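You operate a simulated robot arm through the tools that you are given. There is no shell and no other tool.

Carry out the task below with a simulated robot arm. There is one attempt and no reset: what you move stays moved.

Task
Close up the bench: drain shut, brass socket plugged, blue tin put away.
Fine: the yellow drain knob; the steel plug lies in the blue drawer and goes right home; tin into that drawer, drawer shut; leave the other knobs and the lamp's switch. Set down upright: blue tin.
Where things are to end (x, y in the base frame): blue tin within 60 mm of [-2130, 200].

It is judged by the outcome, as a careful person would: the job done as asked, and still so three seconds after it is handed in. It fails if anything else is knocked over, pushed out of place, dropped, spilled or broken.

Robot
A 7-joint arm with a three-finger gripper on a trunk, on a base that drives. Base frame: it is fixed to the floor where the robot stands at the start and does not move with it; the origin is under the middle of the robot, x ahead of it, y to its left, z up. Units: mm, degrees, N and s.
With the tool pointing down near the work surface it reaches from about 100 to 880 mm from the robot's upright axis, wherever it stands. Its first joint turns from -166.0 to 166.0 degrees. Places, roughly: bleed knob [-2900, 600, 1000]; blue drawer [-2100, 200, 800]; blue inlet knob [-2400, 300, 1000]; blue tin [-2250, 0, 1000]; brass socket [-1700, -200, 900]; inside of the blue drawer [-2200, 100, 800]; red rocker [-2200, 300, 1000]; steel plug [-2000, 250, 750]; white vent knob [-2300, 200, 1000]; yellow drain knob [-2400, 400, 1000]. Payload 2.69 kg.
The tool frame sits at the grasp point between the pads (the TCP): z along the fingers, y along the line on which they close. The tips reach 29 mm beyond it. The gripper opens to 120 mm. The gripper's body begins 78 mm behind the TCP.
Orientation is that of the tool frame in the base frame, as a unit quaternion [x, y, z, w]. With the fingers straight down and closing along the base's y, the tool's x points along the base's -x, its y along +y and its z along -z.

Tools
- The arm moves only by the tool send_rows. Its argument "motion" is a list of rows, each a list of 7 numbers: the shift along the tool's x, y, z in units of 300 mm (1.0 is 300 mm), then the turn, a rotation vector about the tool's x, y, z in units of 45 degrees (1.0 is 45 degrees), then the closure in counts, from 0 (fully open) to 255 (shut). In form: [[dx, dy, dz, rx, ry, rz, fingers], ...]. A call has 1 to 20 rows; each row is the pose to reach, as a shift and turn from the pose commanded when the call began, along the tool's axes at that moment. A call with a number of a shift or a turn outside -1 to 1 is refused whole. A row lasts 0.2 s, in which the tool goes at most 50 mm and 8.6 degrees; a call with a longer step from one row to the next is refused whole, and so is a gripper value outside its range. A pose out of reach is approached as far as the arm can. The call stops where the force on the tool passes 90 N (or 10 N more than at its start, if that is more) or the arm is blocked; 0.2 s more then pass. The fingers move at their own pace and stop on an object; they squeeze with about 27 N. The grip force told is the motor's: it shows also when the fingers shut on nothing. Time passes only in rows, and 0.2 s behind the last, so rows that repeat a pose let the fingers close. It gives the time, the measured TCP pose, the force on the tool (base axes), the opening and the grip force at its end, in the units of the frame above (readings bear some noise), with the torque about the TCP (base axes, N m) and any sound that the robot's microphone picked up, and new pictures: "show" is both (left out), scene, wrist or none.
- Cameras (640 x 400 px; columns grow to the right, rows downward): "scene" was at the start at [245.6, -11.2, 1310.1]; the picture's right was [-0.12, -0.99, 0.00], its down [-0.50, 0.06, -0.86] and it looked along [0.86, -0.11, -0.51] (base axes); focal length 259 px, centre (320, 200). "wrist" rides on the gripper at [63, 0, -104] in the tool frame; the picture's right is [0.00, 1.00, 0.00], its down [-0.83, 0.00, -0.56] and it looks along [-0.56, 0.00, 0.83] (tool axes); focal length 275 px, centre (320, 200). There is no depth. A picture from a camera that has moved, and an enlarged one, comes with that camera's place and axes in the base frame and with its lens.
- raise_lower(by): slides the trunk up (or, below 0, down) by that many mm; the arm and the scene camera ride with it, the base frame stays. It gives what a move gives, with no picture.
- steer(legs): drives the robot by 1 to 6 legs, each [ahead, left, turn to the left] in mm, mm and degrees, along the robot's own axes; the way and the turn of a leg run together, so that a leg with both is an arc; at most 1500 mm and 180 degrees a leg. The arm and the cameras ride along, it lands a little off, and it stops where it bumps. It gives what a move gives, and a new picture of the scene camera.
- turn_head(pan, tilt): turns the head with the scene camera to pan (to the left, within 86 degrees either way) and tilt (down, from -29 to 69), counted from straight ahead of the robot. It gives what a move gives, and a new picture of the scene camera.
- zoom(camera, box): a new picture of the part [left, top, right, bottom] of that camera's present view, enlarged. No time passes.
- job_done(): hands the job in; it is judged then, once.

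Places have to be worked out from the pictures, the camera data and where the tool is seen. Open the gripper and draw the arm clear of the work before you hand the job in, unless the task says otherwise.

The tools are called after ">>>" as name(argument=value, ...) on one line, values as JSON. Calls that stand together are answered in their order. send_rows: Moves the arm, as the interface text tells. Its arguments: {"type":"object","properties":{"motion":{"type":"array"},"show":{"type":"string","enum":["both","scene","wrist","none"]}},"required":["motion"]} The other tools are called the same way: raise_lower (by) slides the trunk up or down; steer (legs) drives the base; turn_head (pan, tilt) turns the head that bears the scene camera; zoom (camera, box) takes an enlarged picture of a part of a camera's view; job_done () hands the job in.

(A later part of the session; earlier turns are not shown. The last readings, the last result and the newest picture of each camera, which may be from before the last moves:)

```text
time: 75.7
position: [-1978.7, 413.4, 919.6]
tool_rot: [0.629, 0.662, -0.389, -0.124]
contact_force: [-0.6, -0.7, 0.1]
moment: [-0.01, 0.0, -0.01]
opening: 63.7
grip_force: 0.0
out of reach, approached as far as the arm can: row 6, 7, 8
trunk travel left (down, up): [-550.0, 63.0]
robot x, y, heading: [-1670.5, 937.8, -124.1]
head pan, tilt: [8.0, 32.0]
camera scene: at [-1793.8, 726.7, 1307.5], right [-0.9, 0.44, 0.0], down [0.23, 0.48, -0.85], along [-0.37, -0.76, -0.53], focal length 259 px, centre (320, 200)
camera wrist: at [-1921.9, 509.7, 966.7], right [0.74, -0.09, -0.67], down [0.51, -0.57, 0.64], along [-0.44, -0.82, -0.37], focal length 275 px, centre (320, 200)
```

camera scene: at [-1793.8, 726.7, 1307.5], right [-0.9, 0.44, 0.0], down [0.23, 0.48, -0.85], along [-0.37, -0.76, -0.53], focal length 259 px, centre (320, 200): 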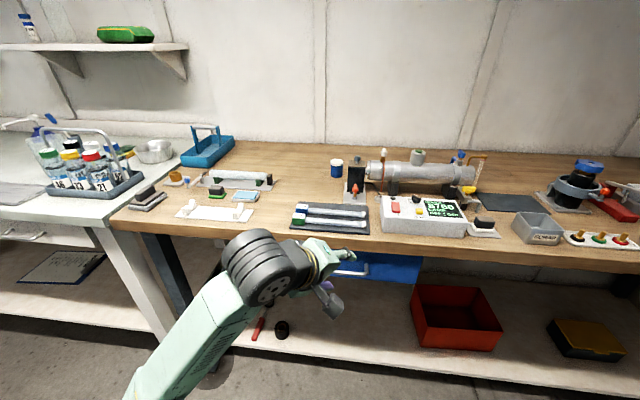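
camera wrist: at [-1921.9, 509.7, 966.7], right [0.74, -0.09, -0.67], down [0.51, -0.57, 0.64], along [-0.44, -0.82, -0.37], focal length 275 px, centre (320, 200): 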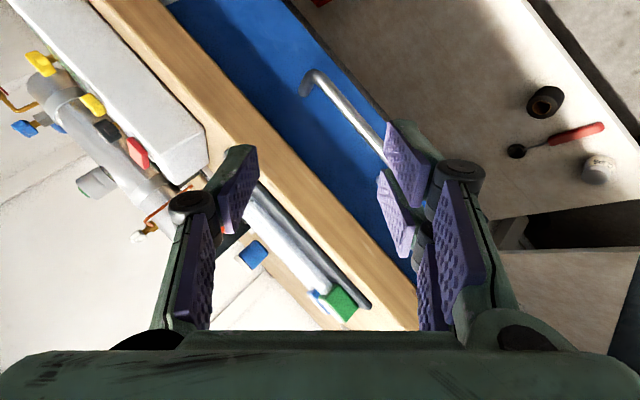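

The last part was out of reach: the wrist is too close to the shoulder at this height. Lowering the trunk will fix that; I lower it by 300 mm (the space in front of the bench is free).

>>> raise_lower(by=-300)

>>> send_rows(motion=[[0, 0, 0, 0, 0, 0, 120]], show="both")

```text
time: 78.7
position: [-1978.1, 413.2, 620.0]
tool_rot: [0.63, 0.661, -0.388, -0.123]
contact_force: [-0.1, 0.6, 0.4]
moment: [0.01, -0.02, 0.01]
opening: 63.4
grip_force: 0.1
trunk travel left (down, up): [-250.0, 363.0]
robot x, y, heading: [-1664.6, 936.8, -123.8]
head pan, tilt: [8.0, 32.0]
```

```text
time: 79.1
position: [-1978.5, 412.2, 619.0]
tool_rot: [0.63, 0.661, -0.389, -0.123]
contact_force: [-0.3, 0.6, 0.2]
moment: [-0.02, -0.01, 0.02]
opening: 63.8
grip_force: 0.1
trunk travel left (down, up): [-250.0, 363.0]
robot x, y, heading: [-1665.6, 936.0, -123.9]
head pan, tilt: [8.0, 32.0]
camera scene: at [-1793.7, 726.9, 1007.5], right [-0.9, 0.44, 0.0], down [0.23, 0.48, -0.85], along [-0.37, -0.76, -0.53], focal length 259 px, centre (320, 200)
camera wrist: at [-1921.8, 510.0, 667.0], right [0.74, -0.09, -0.67], down [0.51, -0.57, 0.64], along [-0.44, -0.81, -0.38], focal length 275 px, centre (320, 200)
```

scene: 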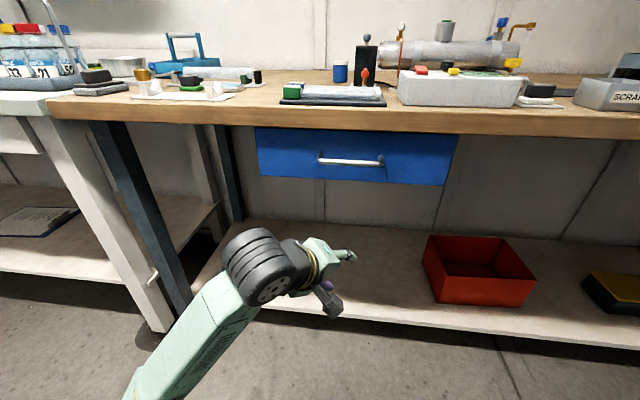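
wrist: 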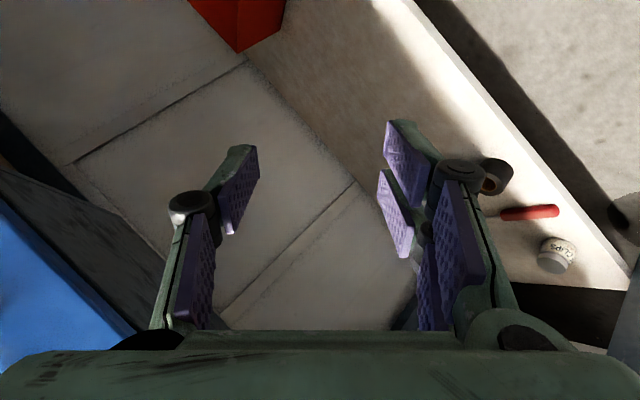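

Now the drawer is seen nearly head-on. I raise the tool to the pre-grip pose in front of the bar, pitched 30° below horizontal, fingers closing across the bar.

>>> send_rows(motion=[[-0.041, -0.082, -0.06, 0.02, -0.078, -0.131, 150], [-0.082, -0.165, -0.119, 0.041, -0.156, -0.263, 150], [-0.123, -0.247, -0.179, 0.062, -0.234, -0.394, 150], [-0.165, -0.329, -0.239, 0.082, -0.312, -0.526, 150], [-0.206, -0.411, -0.299, 0.103, -0.39, -0.657, 150], [-0.247, -0.494, -0.358, 0.123, -0.468, -0.789, 150], [-0.288, -0.576, -0.418, 0.144, -0.546, -0.92, 150], [-0.288, -0.576, -0.418, 0.144, -0.546, -0.92, 150]], show="both")

```text
time: 80.9
position: [-2008.5, 394.0, 847.7]
tool_rot: [0.255, 0.828, -0.478, -0.145]
contact_force: [-0.3, -0.2, 0.3]
moment: [0.03, 0.03, -0.03]
opening: 49.6
grip_force: 0.0
trunk travel left (down, up): [-250.0, 363.0]
robot x, y, heading: [-1669.1, 934.4, -124.0]
head pan, tilt: [8.0, 32.0]
camera scene: at [-1793.7, 727.0, 1007.5], right [-0.9, 0.44, 0.0], down [0.23, 0.48, -0.85], along [-0.37, -0.76, -0.53], focal length 259 px, centre (320, 200)
camera wrist: at [-2010.7, 505.2, 898.6], right [0.28, 0.42, -0.87], down [0.96, -0.07, 0.28], along [0.06, -0.91, -0.42], focal length 275 px, centre (320, 200)
```

scene: 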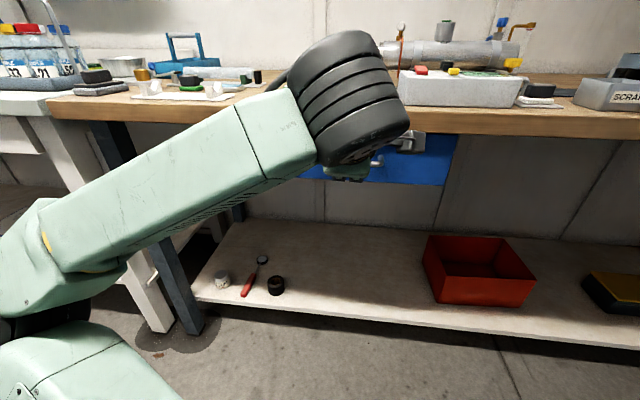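
wrist: 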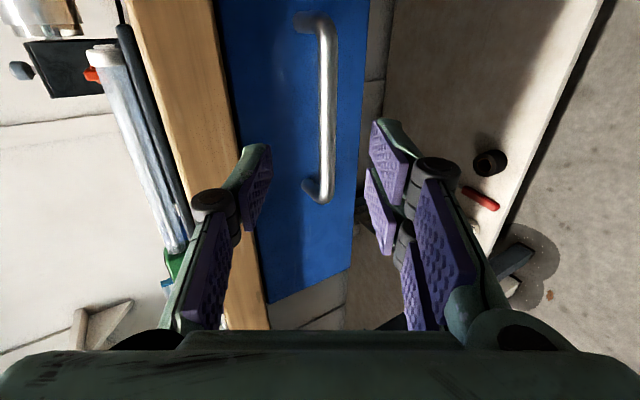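

Pose reached exactly; the bar lies between the fingers, about 4 mm low. I narrow the opening and advance along the tool axis to straddle the bar.

>>> send_rows(motion=[[0, 0.012, 0, 0, 0, 0, 180], [0, 0.012, 0.05, 0, 0, 0, 180], [0, 0.012, 0.1, 0, 0, 0, 180], [0, 0.012, 0.15, 0, 0, 0, 180], [0, 0.012, 0.185, 0, 0, 0, 180]], show="wrist")

>>> zoom(camera="wrist", box=[220, 60, 440, 240])

```text
time: 82.1
position: [-2034.3, 355.9, 815.5]
tool_rot: [0.254, 0.828, -0.478, -0.145]
contact_force: [0.0, 0.8, 0.1]
moment: [-0.04, 0.03, -0.01]
opening: 35.3
grip_force: 0.2
trunk travel left (down, up): [-250.0, 363.0]
robot x, y, heading: [-1665.1, 939.5, -124.0]
head pan, tilt: [8.0, 32.0]
camera wrist: at [-2036.4, 466.1, 867.0], right [0.28, 0.41, -0.87], down [0.96, -0.07, 0.28], along [0.06, -0.91, -0.42], focal length 275 px, centre (320, 200)
```

wrist: 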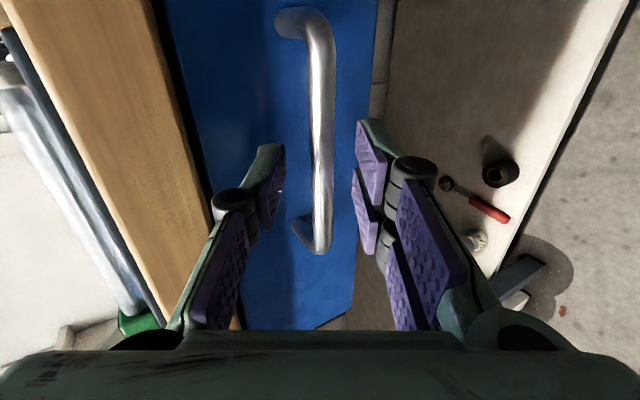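

```text
2.22 times, centred on (330, 150) of wrist
camera zoom: at [-2036.4, 466.1, 867.0], right [0.28, 0.41, -0.87], down [0.96, -0.07, 0.28], along [0.06, -0.91, -0.42], focal length 612 px, centre (298, 311)
```

zoom: 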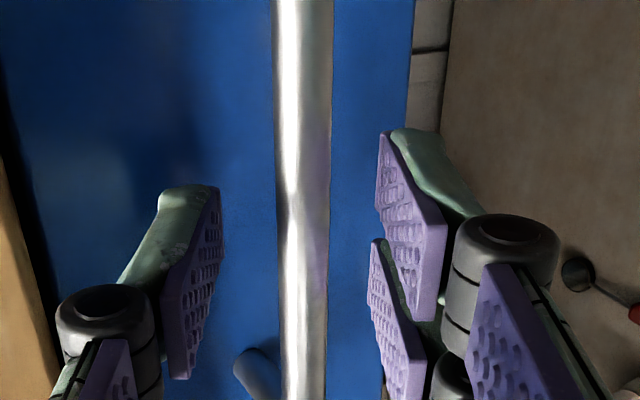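

The bar is centred between the pads. I close on it.

>>> send_rows(motion=[[0, 0, 0, 0, 0, 0, 255], [0, 0, 0, 0, 0, 0, 255], [0, 0, 0, 0, 0, 0, 255], [0, 0, 0, 0, 0, 0, 255]], show="wrist")

```text
time: 83.1
position: [-2033.8, 354.8, 814.8]
tool_rot: [0.255, 0.828, -0.477, -0.146]
contact_force: [2.1, 4.1, -6.4]
moment: [0.38, 0.24, 0.51]
opening: 11.9
grip_force: 39.0
trunk travel left (down, up): [-250.0, 363.0]
robot x, y, heading: [-1667.4, 934.3, -123.8]
head pan, tilt: [8.0, 32.0]
camera wrist: at [-2036.4, 466.3, 866.5], right [0.28, 0.42, -0.86], down [0.96, -0.07, 0.28], along [0.06, -0.91, -0.42], focal length 275 px, centre (320, 200)
```

wrist: 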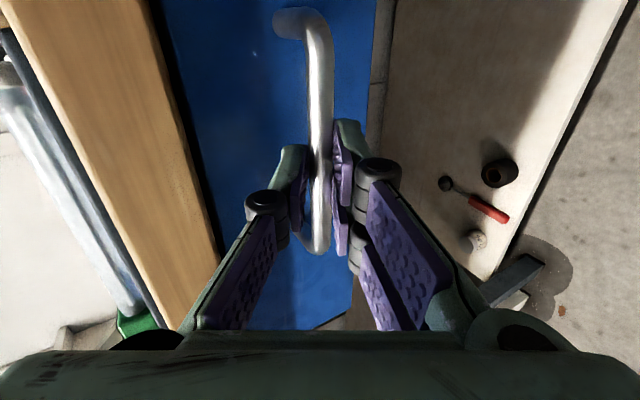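

Bar gripped (12 mm). I pull straight back 100 mm first and watch the force.

>>> send_rows(motion=[[0, 0.017, -0.029, 0, 0, 0, 255], [0, 0.05, -0.087, 0, 0, 0, 255], [0, 0.083, -0.144, 0, 0, 0, 255], [0, 0.117, -0.202, 0, 0, 0, 255], [0, 0.15, -0.26, 0, 0, 0, 255], [0, 0.167, -0.289, 0, 0, 0, 255]], show="both")

```text
time: 84.5
position: [-1979.6, 440.5, 815.8]
tool_rot: [0.255, 0.828, -0.478, -0.145]
contact_force: [-2.4, 3.4, -1.8]
moment: [0.15, 0.17, 0.94]
opening: 11.9
grip_force: 38.6
trunk travel left (down, up): [-250.0, 363.0]
robot x, y, heading: [-1667.4, 938.6, -124.1]
head pan, tilt: [8.0, 32.0]
camera scene: at [-1793.9, 727.1, 1007.5], right [-0.9, 0.44, 0.0], down [0.23, 0.48, -0.85], along [-0.37, -0.76, -0.53], focal length 259 px, centre (320, 200)
camera wrist: at [-1981.3, 550.7, 866.2], right [0.28, 0.41, -0.87], down [0.96, -0.07, 0.28], along [0.06, -0.91, -0.42], focal length 275 px, centre (320, 200)
```

scene: 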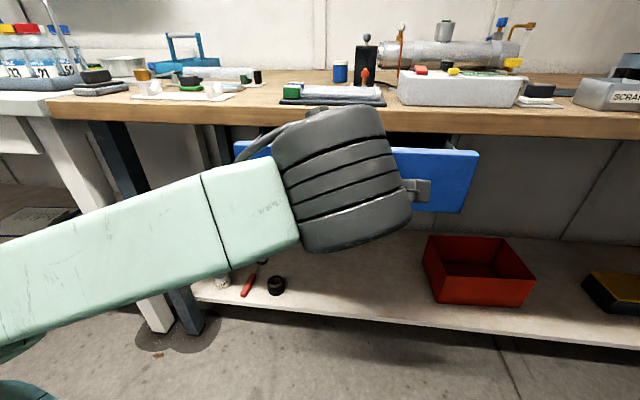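
wrist: 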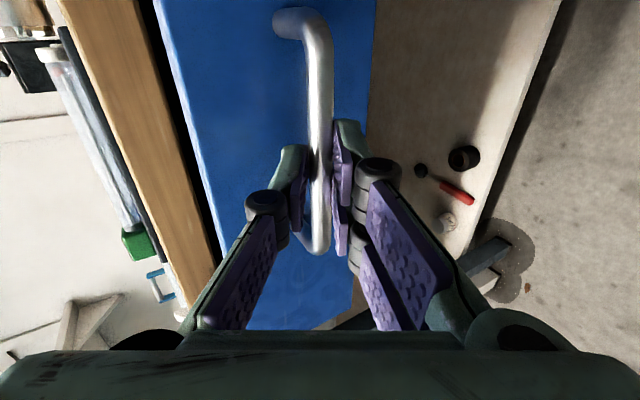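

The drawer slides easily (101 mm out). I pull another 120 mm.

>>> send_rows(motion=[[0, 0.033, -0.058, 0, 0, 0, 255], [0, 0.067, -0.115, 0, 0, 0, 255], [0, 0.1, -0.173, 0, 0, 0, 255], [0, 0.133, -0.231, 0, 0, 0, 255], [0, 0.167, -0.289, 0, 0, 0, 255], [0, 0.2, -0.346, 0, 0, 0, 255]], show="both")

```text
time: 85.9
position: [-1918.3, 532.0, 816.0]
tool_rot: [0.266, 0.833, -0.464, -0.142]
contact_force: [-7.0, 3.7, 10.8]
moment: [0.08, 0.38, 1.53]
opening: 12.0
grip_force: 38.5
out of reach, approached as far as the arm can: row 5, 6
trunk travel left (down, up): [-250.0, 363.0]
robot x, y, heading: [-1667.0, 937.2, -124.1]
head pan, tilt: [8.0, 32.0]
camera scene: at [-1793.4, 727.2, 1008.4], right [-0.9, 0.44, 0.0], down [0.23, 0.48, -0.85], along [-0.37, -0.76, -0.53], focal length 259 px, centre (320, 200)
camera wrist: at [-1920.7, 641.5, 869.5], right [0.31, 0.43, -0.85], down [0.95, -0.09, 0.3], along [0.05, -0.9, -0.44], focal length 275 px, centre (320, 200)
```

scene: 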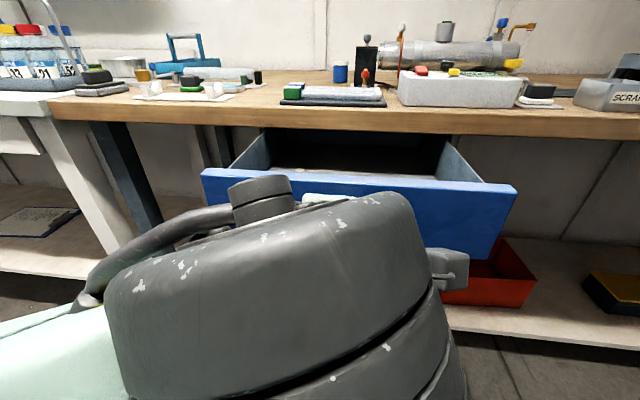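
wrist: 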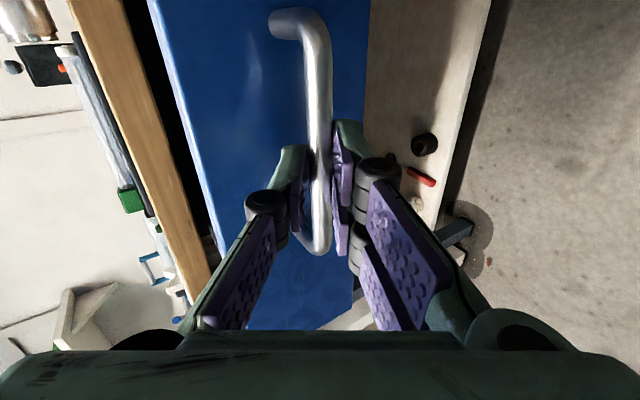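

The drawer is ~211 mm out and the arm is at its inner limit. I let go of the bar and back the robot off 90 mm to free the gripper.

>>> send_rows(motion=[[0, 0, 0, 0, 0, 0, 175], [0, 0, 0, 0, 0, 0, 175], [0, 0, 0, 0, 0, 0, 175]], show="none")

>>> steer(legs=[[-90, 0, 0]])

```text
time: 86.7
position: [-1919.5, 531.7, 813.9]
tool_rot: [0.265, 0.836, -0.458, -0.144]
contact_force: [-0.2, -0.3, -1.3]
moment: [0.01, 0.01, 0.0]
opening: 37.6
grip_force: 0.0
trunk travel left (down, up): [-250.0, 363.0]
robot x, y, heading: [-1670.5, 934.9, -124.0]
head pan, tilt: [8.0, 32.0]
```

```text
time: 87.8
position: [-1869.1, 607.0, 816.5]
tool_rot: [0.264, 0.836, -0.458, -0.147]
contact_force: [-0.5, -0.3, -0.7]
moment: [-0.01, 0.01, 0.0]
opening: 37.9
grip_force: 0.0
trunk travel left (down, up): [-250.0, 363.0]
robot x, y, heading: [-1619.4, 1011.7, -124.0]
head pan, tilt: [8.0, 32.0]
camera scene: at [-1744.2, 800.4, 1007.5], right [-0.9, 0.44, 0.0], down [0.23, 0.48, -0.85], along [-0.37, -0.76, -0.53], focal length 259 px, centre (320, 200)
```

scene: 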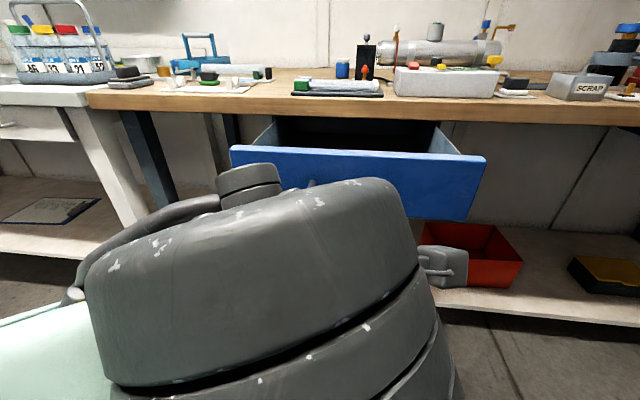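

Free of the bar. I raise the trunk fully back to look down into the drawer.

>>> raise_lower(by=300)

>>> turn_head(pan=-5, tilt=40)

```text
time: 90.8
position: [-1868.7, 604.7, 1115.6]
tool_rot: [0.265, 0.836, -0.457, -0.147]
contact_force: [0.0, 0.2, 0.7]
moment: [-0.01, 0.02, -0.02]
opening: 37.4
grip_force: 0.1
trunk travel left (down, up): [-550.0, 63.0]
robot x, y, heading: [-1614.0, 1011.1, -123.9]
head pan, tilt: [8.0, 32.0]
```

```text
time: 91.5
position: [-1869.6, 607.0, 1114.3]
tool_rot: [0.264, 0.837, -0.456, -0.147]
contact_force: [-0.2, 0.0, -0.6]
moment: [0.02, -0.02, 0.0]
opening: 37.3
grip_force: 0.0
trunk travel left (down, up): [-550.0, 63.0]
robot x, y, heading: [-1620.2, 1010.9, -123.6]
head pan, tilt: [-5.0, 40.0]
camera scene: at [-1758.4, 814.8, 1295.3], right [-0.78, 0.63, 0.0], down [0.4, 0.5, -0.77], along [-0.48, -0.6, -0.64], focal length 259 px, centre (320, 200)
```

scene: 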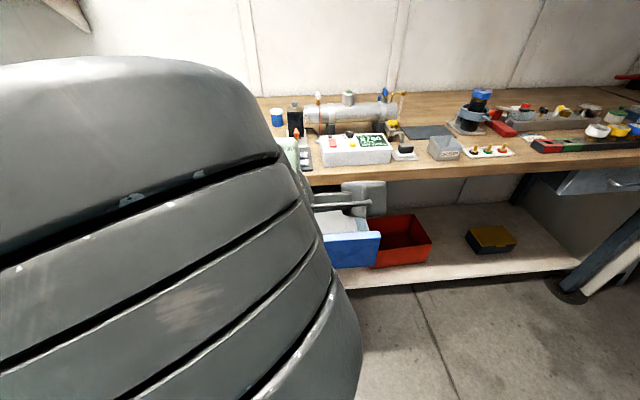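

The wrist blocks the head camera, so I turn the tool back to pointing straight down (two half-turn calls).

>>> send_rows(motion=[[0, 0, 0, -0.072, 0.07, 0.128, 175], [0, 0, 0, -0.143, 0.139, 0.257, 175], [0, 0, 0, -0.215, 0.209, 0.385, 175], [0, 0, 0, -0.287, 0.279, 0.513, 120], [0, 0, 0, -0.359, 0.349, 0.641, 60], [0, 0, 0, -0.43, 0.418, 0.77, 0], [0, 0, 0, -0.502, 0.488, 0.898, 0]], show="none")

>>> send_rows(motion=[[0, 0, 0, -0.072, 0.07, 0.128, 0], [0, 0, 0, -0.143, 0.139, 0.257, 0], [0, 0, 0, -0.215, 0.209, 0.385, 0], [0, 0, 0, -0.287, 0.279, 0.513, 0], [0, 0, 0, -0.359, 0.349, 0.641, 0], [0, 0, 0, -0.43, 0.418, 0.77, 0], [0, 0, 0, -0.502, 0.488, 0.898, 0]], show="both")

```text
time: 93.1
position: [-1868.3, 605.8, 1116.0]
tool_rot: [0.637, 0.723, -0.254, -0.081]
contact_force: [-0.3, -0.9, 0.0]
moment: [0.0, 0.0, 0.0]
opening: 106.7
grip_force: 0.0
trunk travel left (down, up): [-550.0, 63.0]
robot x, y, heading: [-1617.3, 1007.5, -123.9]
head pan, tilt: [-5.0, 40.0]
```

```text
time: 94.7
position: [-1868.4, 604.9, 1114.1]
tool_rot: [0.885, 0.466, -0.004, -0.008]
contact_force: [-0.3, -0.6, 0.3]
moment: [0.03, -0.01, -0.04]
opening: 120.2
grip_force: 0.0
trunk travel left (down, up): [-550.0, 63.0]
robot x, y, heading: [-1614.1, 1008.9, -123.6]
head pan, tilt: [-5.0, 40.0]
camera scene: at [-1758.3, 814.6, 1295.2], right [-0.78, 0.63, 0.0], down [0.4, 0.5, -0.77], along [-0.48, -0.6, -0.64], focal length 259 px, centre (320, 200)
camera wrist: at [-1831.5, 656.5, 1217.5], right [0.83, -0.56, -0.02], down [-0.46, -0.69, 0.56], along [-0.32, -0.45, -0.83], focal length 275 px, centre (320, 200)
```

scene: 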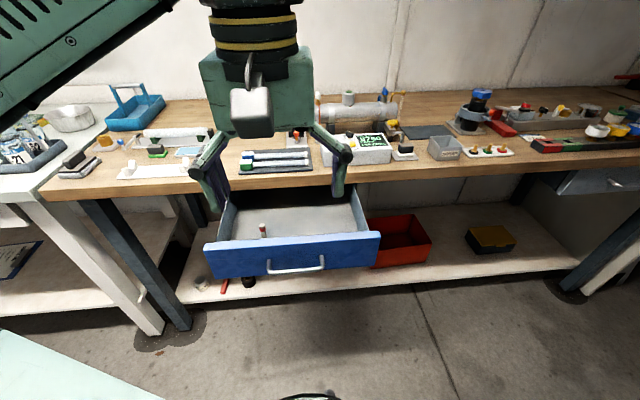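
wrist: 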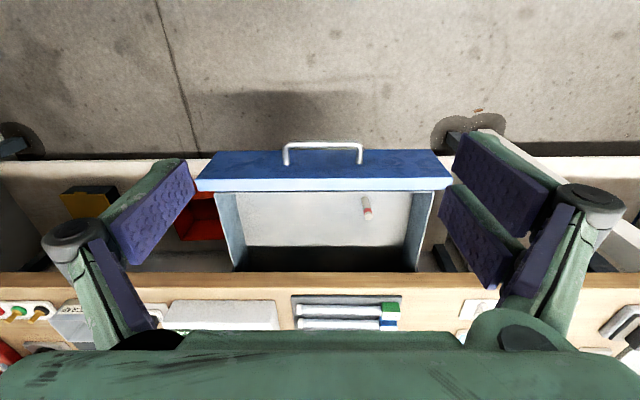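

The drawer is open and the steel plug is visible inside. I zoom on it from both cameras.

>>> zoom(camera="wrist", box=[320, 170, 420, 250])

>>> zoom(camera="scene", box=[200, 180, 390, 290])

>>> zoom(camera="scene", box=[235, 205, 295, 255])

```text
5.00 times, centred on (370, 210) of wrist
camera zoom: at [-1831.5, 656.5, 1217.5], right [0.83, -0.56, -0.02], down [-0.46, -0.69, 0.56], along [-0.32, -0.45, -0.83], focal length 1376 px, centre (70, 150)
```

zoom: 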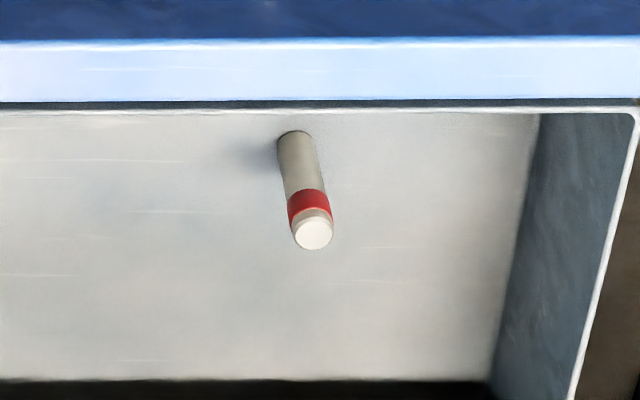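

```text
3.37 times, centred on (295, 235) of scene
camera zoom: at [-1758.3, 814.6, 1295.2], right [-0.78, 0.63, 0.0], down [0.4, 0.5, -0.77], along [-0.48, -0.6, -0.64], focal length 871 px, centre (404, 82)
```

zoom: 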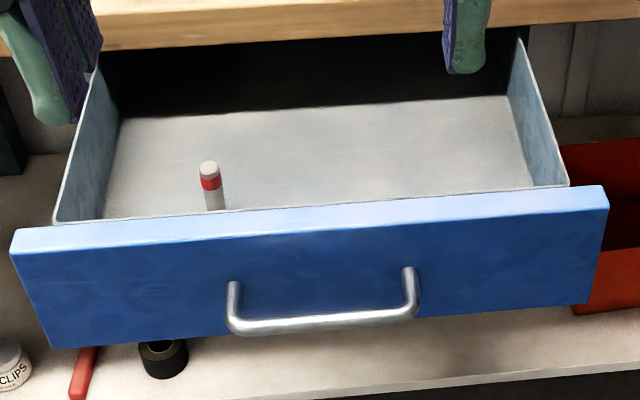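

```text
8.00 times, centred on (265, 230) of scene
camera zoom: at [-1758.3, 814.6, 1295.2], right [-0.78, 0.63, 0.0], down [0.4, 0.5, -0.77], along [-0.48, -0.6, -0.64], focal length 2070 px, centre (760, -40)
```

zoom: 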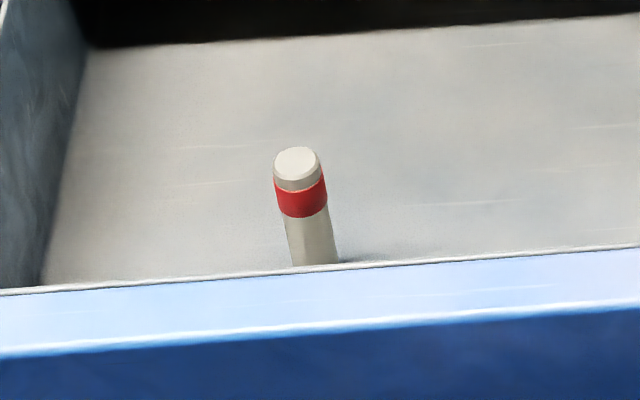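

The plug stands upright in the drawer: top z≈815, base ≈765, Ø≈15 mm, at about n=-787, u=1800 (base [-1932,354]). I move the open gripper above it to refine.

>>> send_rows(motion=[[-0.116, 0.041, 0.073, -0.023, 0, 0, 100], [-0.232, 0.083, 0.147, -0.023, 0, 0, 100], [-0.348, 0.124, 0.22, -0.023, 0, 0, 100], [-0.465, 0.166, 0.293, -0.023, 0, 0, 100], [-0.581, 0.207, 0.366, -0.023, 0, 0, 130], [-0.697, 0.249, 0.44, -0.023, 0, 0, 150], [-0.813, 0.29, 0.513, -0.023, 0, 0, 150]], show="both")

>>> zoom(camera="wrist", box=[240, 60, 400, 200])

```text
time: 96.3
position: [-1932.8, 353.4, 962.2]
tool_rot: [0.883, 0.47, 0.004, 0.009]
contact_force: [-0.4, -0.3, -0.6]
moment: [0.01, 0.0, -0.01]
opening: 49.7
grip_force: 0.0
trunk travel left (down, up): [-550.0, 63.0]
robot x, y, heading: [-1620.6, 1014.9, -123.9]
head pan, tilt: [-5.0, 40.0]
camera scene: at [-1758.6, 814.6, 1295.2], right [-0.78, 0.63, 0.0], down [0.4, 0.5, -0.77], along [-0.48, -0.6, -0.64], focal length 259 px, centre (320, 200)
camera wrist: at [-1900.2, 407.7, 1063.9], right [0.83, -0.56, 0.02], down [-0.47, -0.68, 0.56], along [-0.3, -0.47, -0.83], focal length 275 px, centre (320, 200)
```

scene: 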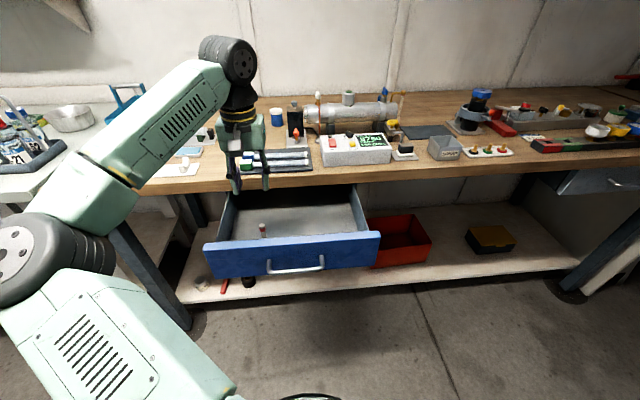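
wrist: 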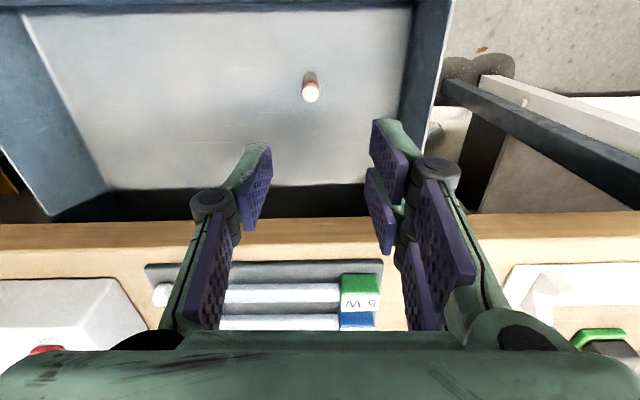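

```text
2.86 times, centred on (320, 130) of wrist
camera zoom: at [-1900.2, 407.7, 1063.9], right [0.83, -0.56, 0.02], down [-0.47, -0.68, 0.56], along [-0.3, -0.47, -0.83], focal length 786 px, centre (320, 400)
```

zoom: 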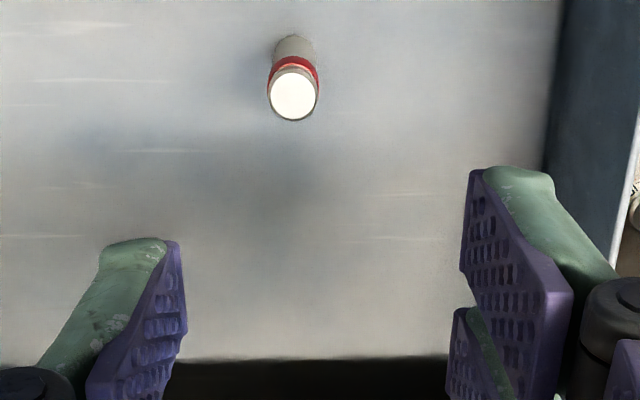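

The plug top works out at [-1935,363], i.e. 7 mm nearer and 7 mm right of the tool axis. I correct that and a 1° tilt and descend part-way.

>>> send_rows(motion=[[0.012, -0.012, 0.0, 0.023, 0, 0, 150], [0.023, -0.023, 0.1, 0.023, 0, 0, 150], [0.023, -0.023, 0.2, 0.023, 0, 0, 150], [0.023, -0.023, 0.273, 0.023, 0, 0, 150], [0.023, -0.023, 0.273, 0.023, 0, 0, 150]], show="wrist")

>>> zoom(camera="wrist", box=[240, 60, 400, 200])

```text
time: 97.5
position: [-1932.8, 362.4, 879.5]
tool_rot: [0.883, 0.47, -0.001, 0.0]
contact_force: [-0.6, 0.4, 0.5]
moment: [-0.04, 0.0, 0.01]
opening: 49.4
grip_force: 0.1
trunk travel left (down, up): [-550.0, 63.0]
robot x, y, heading: [-1614.5, 1007.0, -124.1]
head pan, tilt: [-5.0, 40.0]
camera wrist: at [-1898.3, 416.1, 981.8], right [0.83, -0.56, 0.0], down [-0.46, -0.69, 0.56], along [-0.31, -0.46, -0.83], focal length 275 px, centre (320, 200)
```

wrist: 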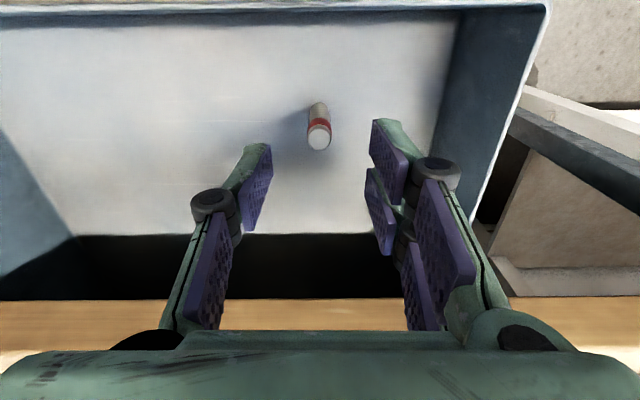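

```text
2.86 times, centred on (320, 130) of wrist
camera zoom: at [-1898.3, 416.1, 981.8], right [0.83, -0.56, 0.0], down [-0.46, -0.69, 0.56], along [-0.31, -0.46, -0.83], focal length 786 px, centre (320, 400)
```

zoom: 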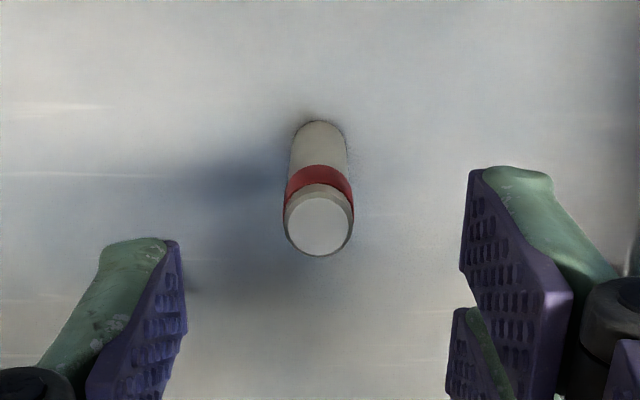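

Well aligned (within 2 mm) and vertical. I descend so the tips reach z≈793 (holding the top 22 mm with the red band) and close.

>>> send_rows(motion=[[-0.005, 0, 0.07, 0, 0, 0, 150], [-0.005, 0, 0.14, 0, 0, 0, 150], [-0.005, 0, 0.19, 0, 0, 0, 150], [-0.005, 0, 0.19, 0, 0, 0, 255], [-0.005, 0, 0.19, 0, 0, 0, 255], [-0.005, 0, 0.19, 0, 0, 0, 255], [-0.005, 0, 0.19, 0, 0, 0, 255]], show="wrist")

>>> zoom(camera="wrist", box=[240, 80, 400, 220])

```text
time: 99.1
position: [-1933.6, 361.9, 821.9]
tool_rot: [0.883, 0.469, -0.001, 0.0]
contact_force: [-0.2, 0.0, 0.0]
moment: [0.02, 0.02, -0.01]
opening: 12.6
grip_force: 27.2
trunk travel left (down, up): [-550.0, 63.0]
robot x, y, heading: [-1623.7, 1013.0, -124.1]
head pan, tilt: [-5.0, 40.0]
camera wrist: at [-1898.9, 415.1, 925.0], right [0.83, -0.56, 0.0], down [-0.46, -0.69, 0.56], along [-0.31, -0.46, -0.83], focal length 275 px, centre (320, 200)
```

wrist: 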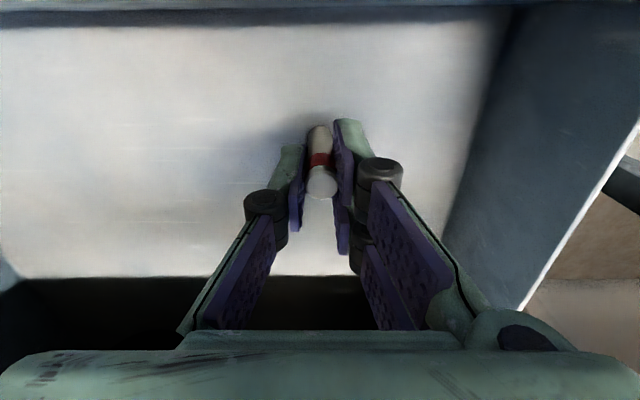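

```text
2.86 times, centred on (320, 150) of wrist
camera zoom: at [-1898.9, 415.1, 925.0], right [0.83, -0.56, 0.0], down [-0.46, -0.69, 0.56], along [-0.31, -0.46, -0.83], focal length 786 px, centre (320, 343)
```

zoom: 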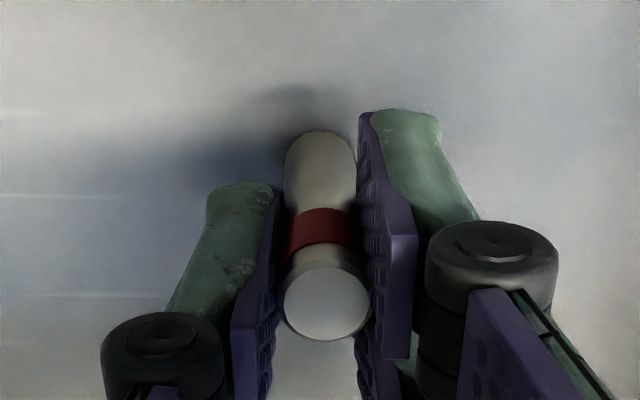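

The plug is held (12.6 mm). I lift it straight up out of the drawer, high enough to clear everything on the bench.

>>> send_rows(motion=[[0, 0, -0.05, 0, 0, 0, 255], [0, 0, -0.15, 0, 0, 0, 255], [0, 0, -0.28, 0, 0, 0, 255], [0, 0, -0.42, 0, 0, 0, 255], [0, 0, -0.56, 0, 0, 0, 255], [0, 0, -0.7, 0, 0, 0, 255], [0, 0, -0.8, 0, 0, 0, 255]], show="both")

>>> zoom(camera="wrist", box=[240, 80, 400, 220])

```text
time: 100.7
position: [-1935.6, 362.6, 1062.7]
tool_rot: [0.884, 0.468, 0.0, 0.001]
contact_force: [0.2, -0.4, -0.5]
moment: [0.01, 0.01, -0.02]
opening: 12.6
grip_force: 26.6
trunk travel left (down, up): [-550.0, 63.0]
robot x, y, heading: [-1617.4, 1008.9, -123.8]
head pan, tilt: [-5.0, 40.0]
camera scene: at [-1758.4, 815.2, 1295.3], right [-0.78, 0.63, 0.0], down [0.4, 0.5, -0.77], along [-0.48, -0.6, -0.64], focal length 259 px, centre (320, 200)
camera wrist: at [-1900.9, 416.1, 1165.8], right [0.83, -0.56, 0.0], down [-0.46, -0.69, 0.56], along [-0.31, -0.46, -0.83], focal length 275 px, centre (320, 200)
```

scene: 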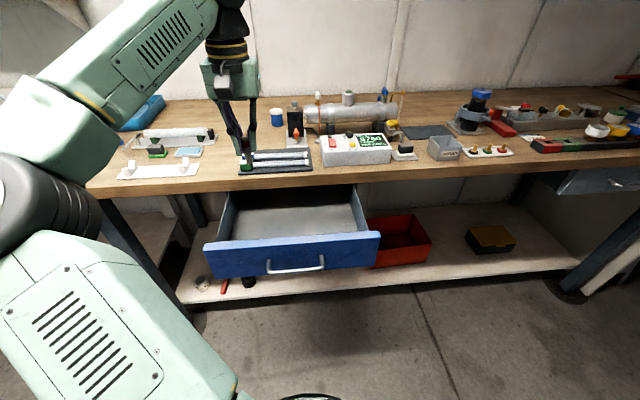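
wrist: 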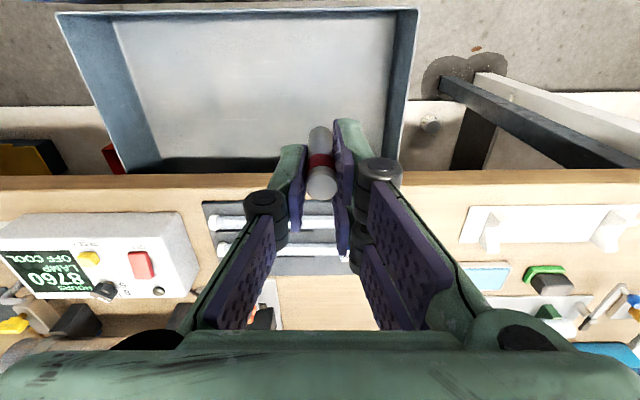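

```text
2.86 times, centred on (320, 150) of wrist
camera zoom: at [-1900.9, 416.1, 1165.8], right [0.83, -0.56, 0.0], down [-0.46, -0.69, 0.56], along [-0.31, -0.46, -0.83], focal length 786 px, centre (320, 343)
```

zoom: 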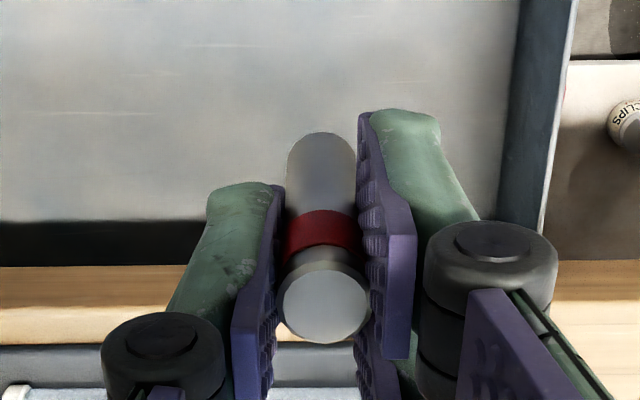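

The plug hangs upright in the grip. I retract the arm, then drive left along the bench and forward to stand before the brass socket.

>>> send_rows(motion=[[0.12, 0, 0, 0, 0, 0, 255], [0.26, 0, 0, 0, 0, 0, 255], [0.4, 0, 0, 0, 0, 0, 255], [0.54, 0, 0, 0, 0, 0, 255], [0.68, 0, 0, 0, 0, 0, 255], [0.8, 0, 0, 0, 0, 0, 255]], show="none")

>>> steer(legs=[[0, 600, 0]])

```text
time: 102.1
position: [-1801.2, 562.0, 1061.5]
tool_rot: [0.883, 0.469, -0.001, 0.001]
contact_force: [0.0, -0.1, -0.9]
moment: [-0.02, -0.01, -0.04]
opening: 12.3
grip_force: 27.4
trunk travel left (down, up): [-550.0, 63.0]
robot x, y, heading: [-1615.4, 1014.3, -123.7]
head pan, tilt: [-5.0, 40.0]
```

```text
time: 107.2
position: [-1306.1, 226.7, 1062.4]
tool_rot: [0.884, 0.467, 0.0, 0.0]
contact_force: [-0.6, 0.3, -0.9]
moment: [-0.02, -0.02, -0.02]
opening: 12.3
grip_force: 26.8
trunk travel left (down, up): [-550.0, 63.0]
robot x, y, heading: [-1118.4, 673.4, -124.0]
head pan, tilt: [-5.0, 40.0]
camera scene: at [-1261.4, 479.5, 1295.3], right [-0.78, 0.63, 0.0], down [0.41, 0.5, -0.77], along [-0.48, -0.59, -0.64], focal length 259 px, centre (320, 200)
```

scene: 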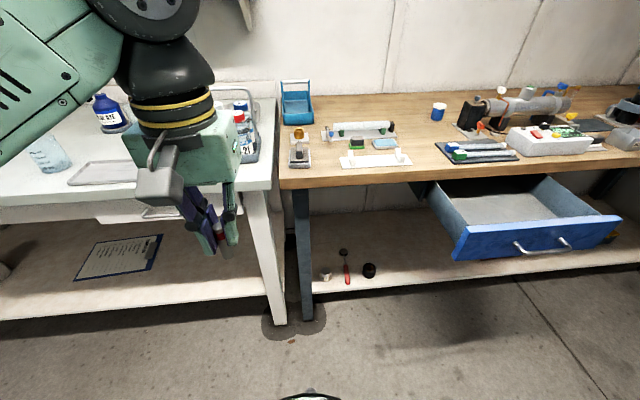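

I'm in front of the bench end now; the brass socket shows at (298,133). I zoom in to measure it.

>>> zoom(camera="scene", box=[270, 105, 350, 175])

>>> zoom(camera="scene", box=[150, 70, 420, 230])

```text
5.71 times, centred on (310, 140) of scene
camera zoom: at [-1261.4, 479.5, 1295.3], right [-0.78, 0.63, 0.0], down [0.41, 0.5, -0.77], along [-0.48, -0.59, -0.64], focal length 1478 px, centre (377, 543)
```

zoom: 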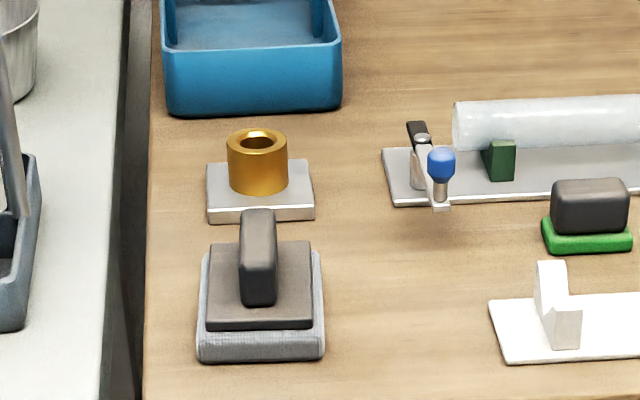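

```text
2.37 times, centred on (285, 150) of scene
camera zoom: at [-1261.4, 479.5, 1295.3], right [-0.78, 0.63, 0.0], down [0.41, 0.5, -0.77], along [-0.48, -0.59, -0.64], focal length 613 px, centre (403, 318)
```

zoom: 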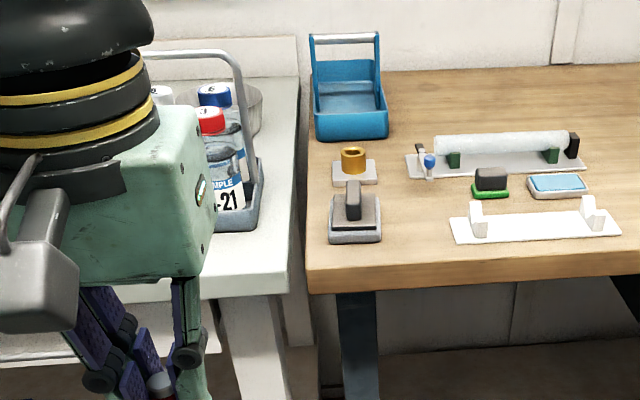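

Socket: rim ≈[-1698,-166, 937], OD ≈33 mm, hole ≈19 mm; the bottle rack lies ~115 mm left and the blue caddy ~106 mm behind. I shift right 136 mm and go ahead 283 mm so the socket is in easy reach with the elbow clear of the white bench.

>>> steer(legs=[[0, -136, 0], [283, 0, 0]])

>>> turn_head(pan=12, tilt=40)

>>> send_rows(motion=[[0, 0, 0, 0, 0, 0, 255]], show="wrist")

```text
time: 110.5
position: [-1579.4, 68.1, 1061.5]
tool_rot: [0.885, 0.465, -0.001, 0.001]
contact_force: [-0.2, -0.6, -0.5]
moment: [0.01, 0.01, 0.0]
opening: 12.2
grip_force: 26.9
trunk travel left (down, up): [-550.0, 63.0]
robot x, y, heading: [-1390.4, 518.7, -124.5]
head pan, tilt: [-5.0, 40.0]
camera scene: at [-1533.6, 322.2, 1295.2], right [-0.77, 0.63, 0.0], down [0.41, 0.5, -0.77], along [-0.49, -0.59, -0.64], focal length 259 px, centre (320, 200)
```

scene: 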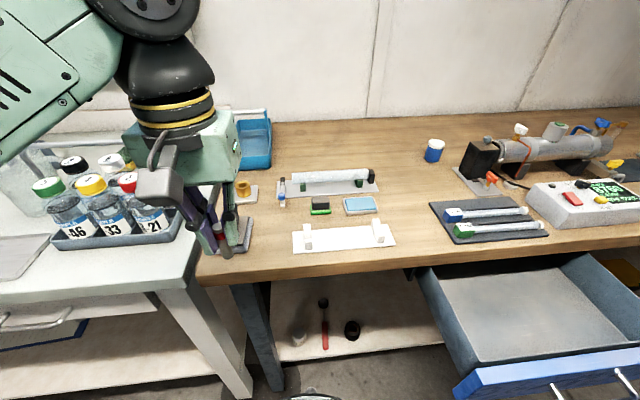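

```text
time: 111.3
position: [-1577.4, 69.0, 1062.4]
tool_rot: [0.885, 0.466, 0.0, 0.0]
contact_force: [-1.2, 0.2, -0.6]
moment: [-0.02, -0.01, -0.01]
opening: 12.0
grip_force: 27.0
trunk travel left (down, up): [-550.0, 63.0]
robot x, y, heading: [-1392.3, 517.7, -124.1]
head pan, tilt: [12.0, 40.0]
camera scene: at [-1511.8, 309.7, 1295.3], right [-0.92, 0.38, 0.0], down [0.24, 0.59, -0.77], along [-0.29, -0.71, -0.64], focal length 259 px, centre (320, 200)
```

scene: 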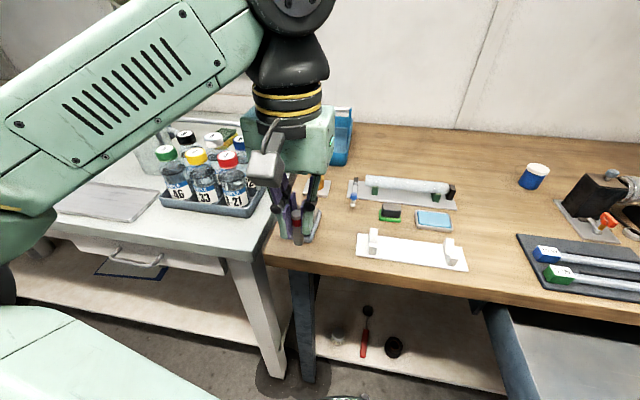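

```text
time: 111.7
position: [-1578.1, 69.6, 1061.2]
tool_rot: [0.885, 0.466, -0.001, 0.001]
contact_force: [0.1, 0.4, -0.2]
moment: [-0.01, 0.01, -0.01]
opening: 12.2
grip_force: 27.0
trunk travel left (down, up): [-550.0, 63.0]
robot x, y, heading: [-1393.2, 517.4, -124.5]
head pan, tilt: [12.0, 40.0]
camera wrist: at [-1543.4, 122.1, 1164.5], right [0.83, -0.56, 0.0], down [-0.47, -0.69, 0.56], along [-0.31, -0.46, -0.83], focal length 275 px, centre (320, 200)
```

wrist: 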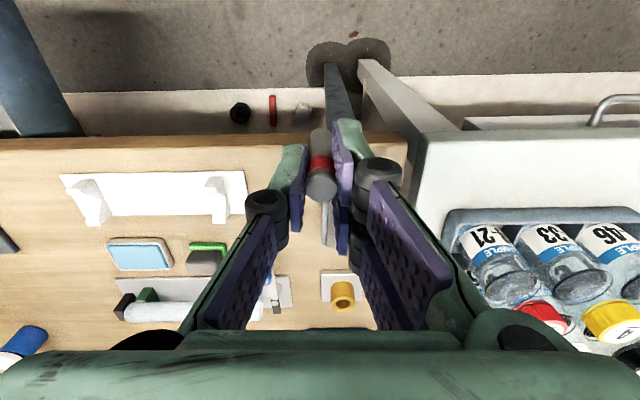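

The socket is in the wrist view. I zoom in for its hole centre.

>>> zoom(camera="wrist", box=[300, 255, 380, 325])

>>> zoom(camera="scene", box=[250, 150, 380, 260])

```text
5.71 times, centred on (340, 290) of wrist
camera zoom: at [-1543.4, 122.1, 1164.5], right [0.83, -0.56, 0.0], down [-0.47, -0.69, 0.56], along [-0.31, -0.46, -0.83], focal length 1573 px, centre (206, -314)
```

zoom: 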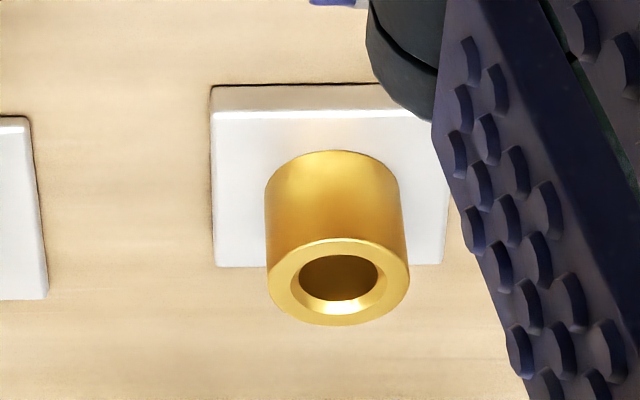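

```text
3.64 times, centred on (315, 205) of scene
camera zoom: at [-1511.8, 309.7, 1295.3], right [-0.93, 0.38, 0.0], down [0.24, 0.59, -0.77], along [-0.29, -0.71, -0.64], focal length 941 px, centre (338, 182)
```

zoom: 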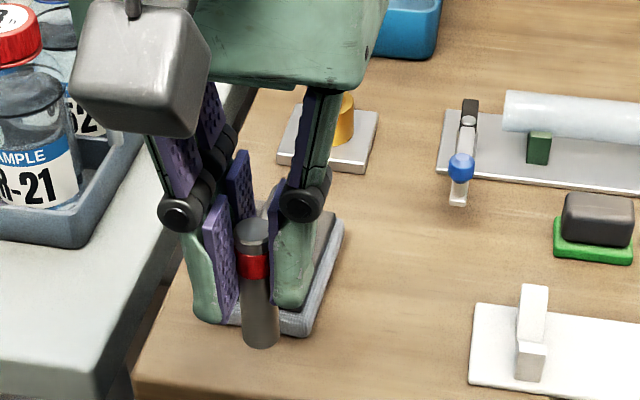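

Hole centre works out 258 mm ahead and 31 mm left of the tool; rim z≈938, ring 24 mm tall on an 8 mm plate. I move the plug over it, still high.

>>> send_rows(motion=[[-0.14, 0.017, 0, 0, 0, 0, 255], [-0.28, 0.035, 0, 0, 0, 0, 255], [-0.42, 0.052, 0, 0, 0, 0, 255], [-0.56, 0.07, 0, 0, 0, 0, 255], [-0.7, 0.087, 0, 0, 0, 0, 255], [-0.82, 0.104, 0, 0, 0, 0, 255], [-0.853, 0.104, 0, 0, 0, 0, 255], [-0.853, 0.104, 0, 0, 0, 0, 255]], show="both")

>>> zoom(camera="wrist", box=[240, 60, 400, 220])

>>> zoom(camera="scene", box=[240, 80, 400, 220])

```text
time: 113.5
position: [-1697.7, -160.3, 1060.1]
tool_rot: [0.885, 0.466, -0.001, 0.001]
contact_force: [-0.1, 0.4, -1.0]
moment: [0.01, 0.01, -0.01]
opening: 11.6
grip_force: 26.9
trunk travel left (down, up): [-550.0, 63.0]
robot x, y, heading: [-1392.6, 519.1, -124.2]
head pan, tilt: [12.0, 40.0]
camera scene: at [-1511.8, 309.7, 1295.3], right [-0.93, 0.38, 0.0], down [0.24, 0.59, -0.77], along [-0.29, -0.71, -0.64], focal length 259 px, centre (320, 200)
camera wrist: at [-1662.7, -106.6, 1164.0], right [0.83, -0.56, 0.0], down [-0.47, -0.69, 0.56], along [-0.31, -0.46, -0.83], focal length 275 px, centre (320, 200)
```

scene: 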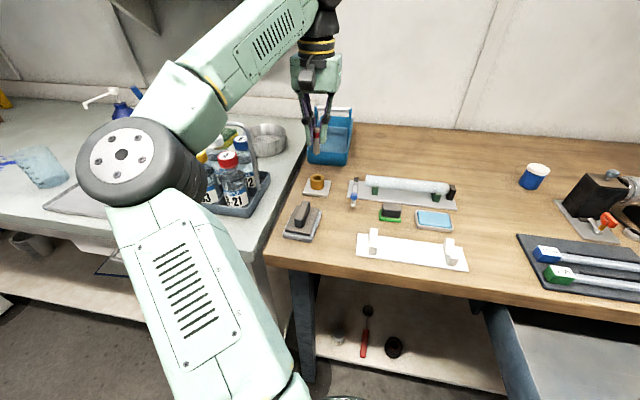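
wrist: 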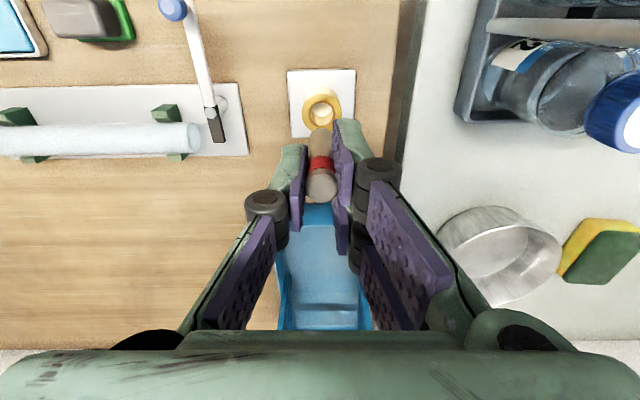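

```text
2.50 times, centred on (320, 140) of wrist
camera zoom: at [-1662.7, -106.6, 1164.0], right [0.83, -0.56, 0.0], down [-0.47, -0.69, 0.56], along [-0.31, -0.46, -0.83], focal length 688 px, centre (320, 350)
```

zoom: 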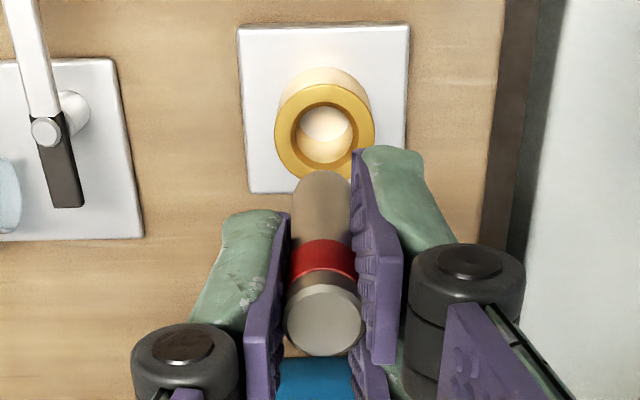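

```text
2.86 times, centred on (320, 150) of scene
camera zoom: at [-1511.8, 309.7, 1295.3], right [-0.93, 0.38, 0.0], down [0.24, 0.59, -0.77], along [-0.29, -0.71, -0.64], focal length 739 px, centre (320, 343)
```

zoom: 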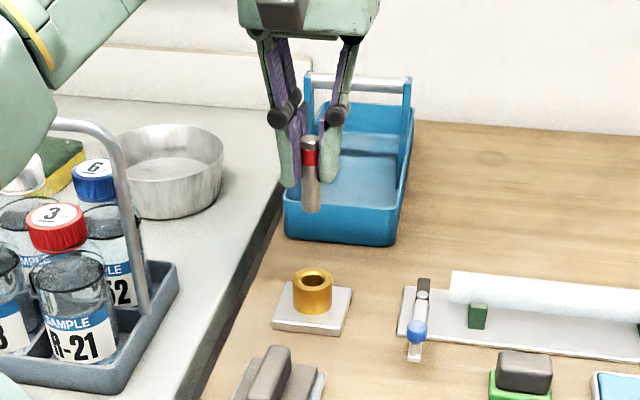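

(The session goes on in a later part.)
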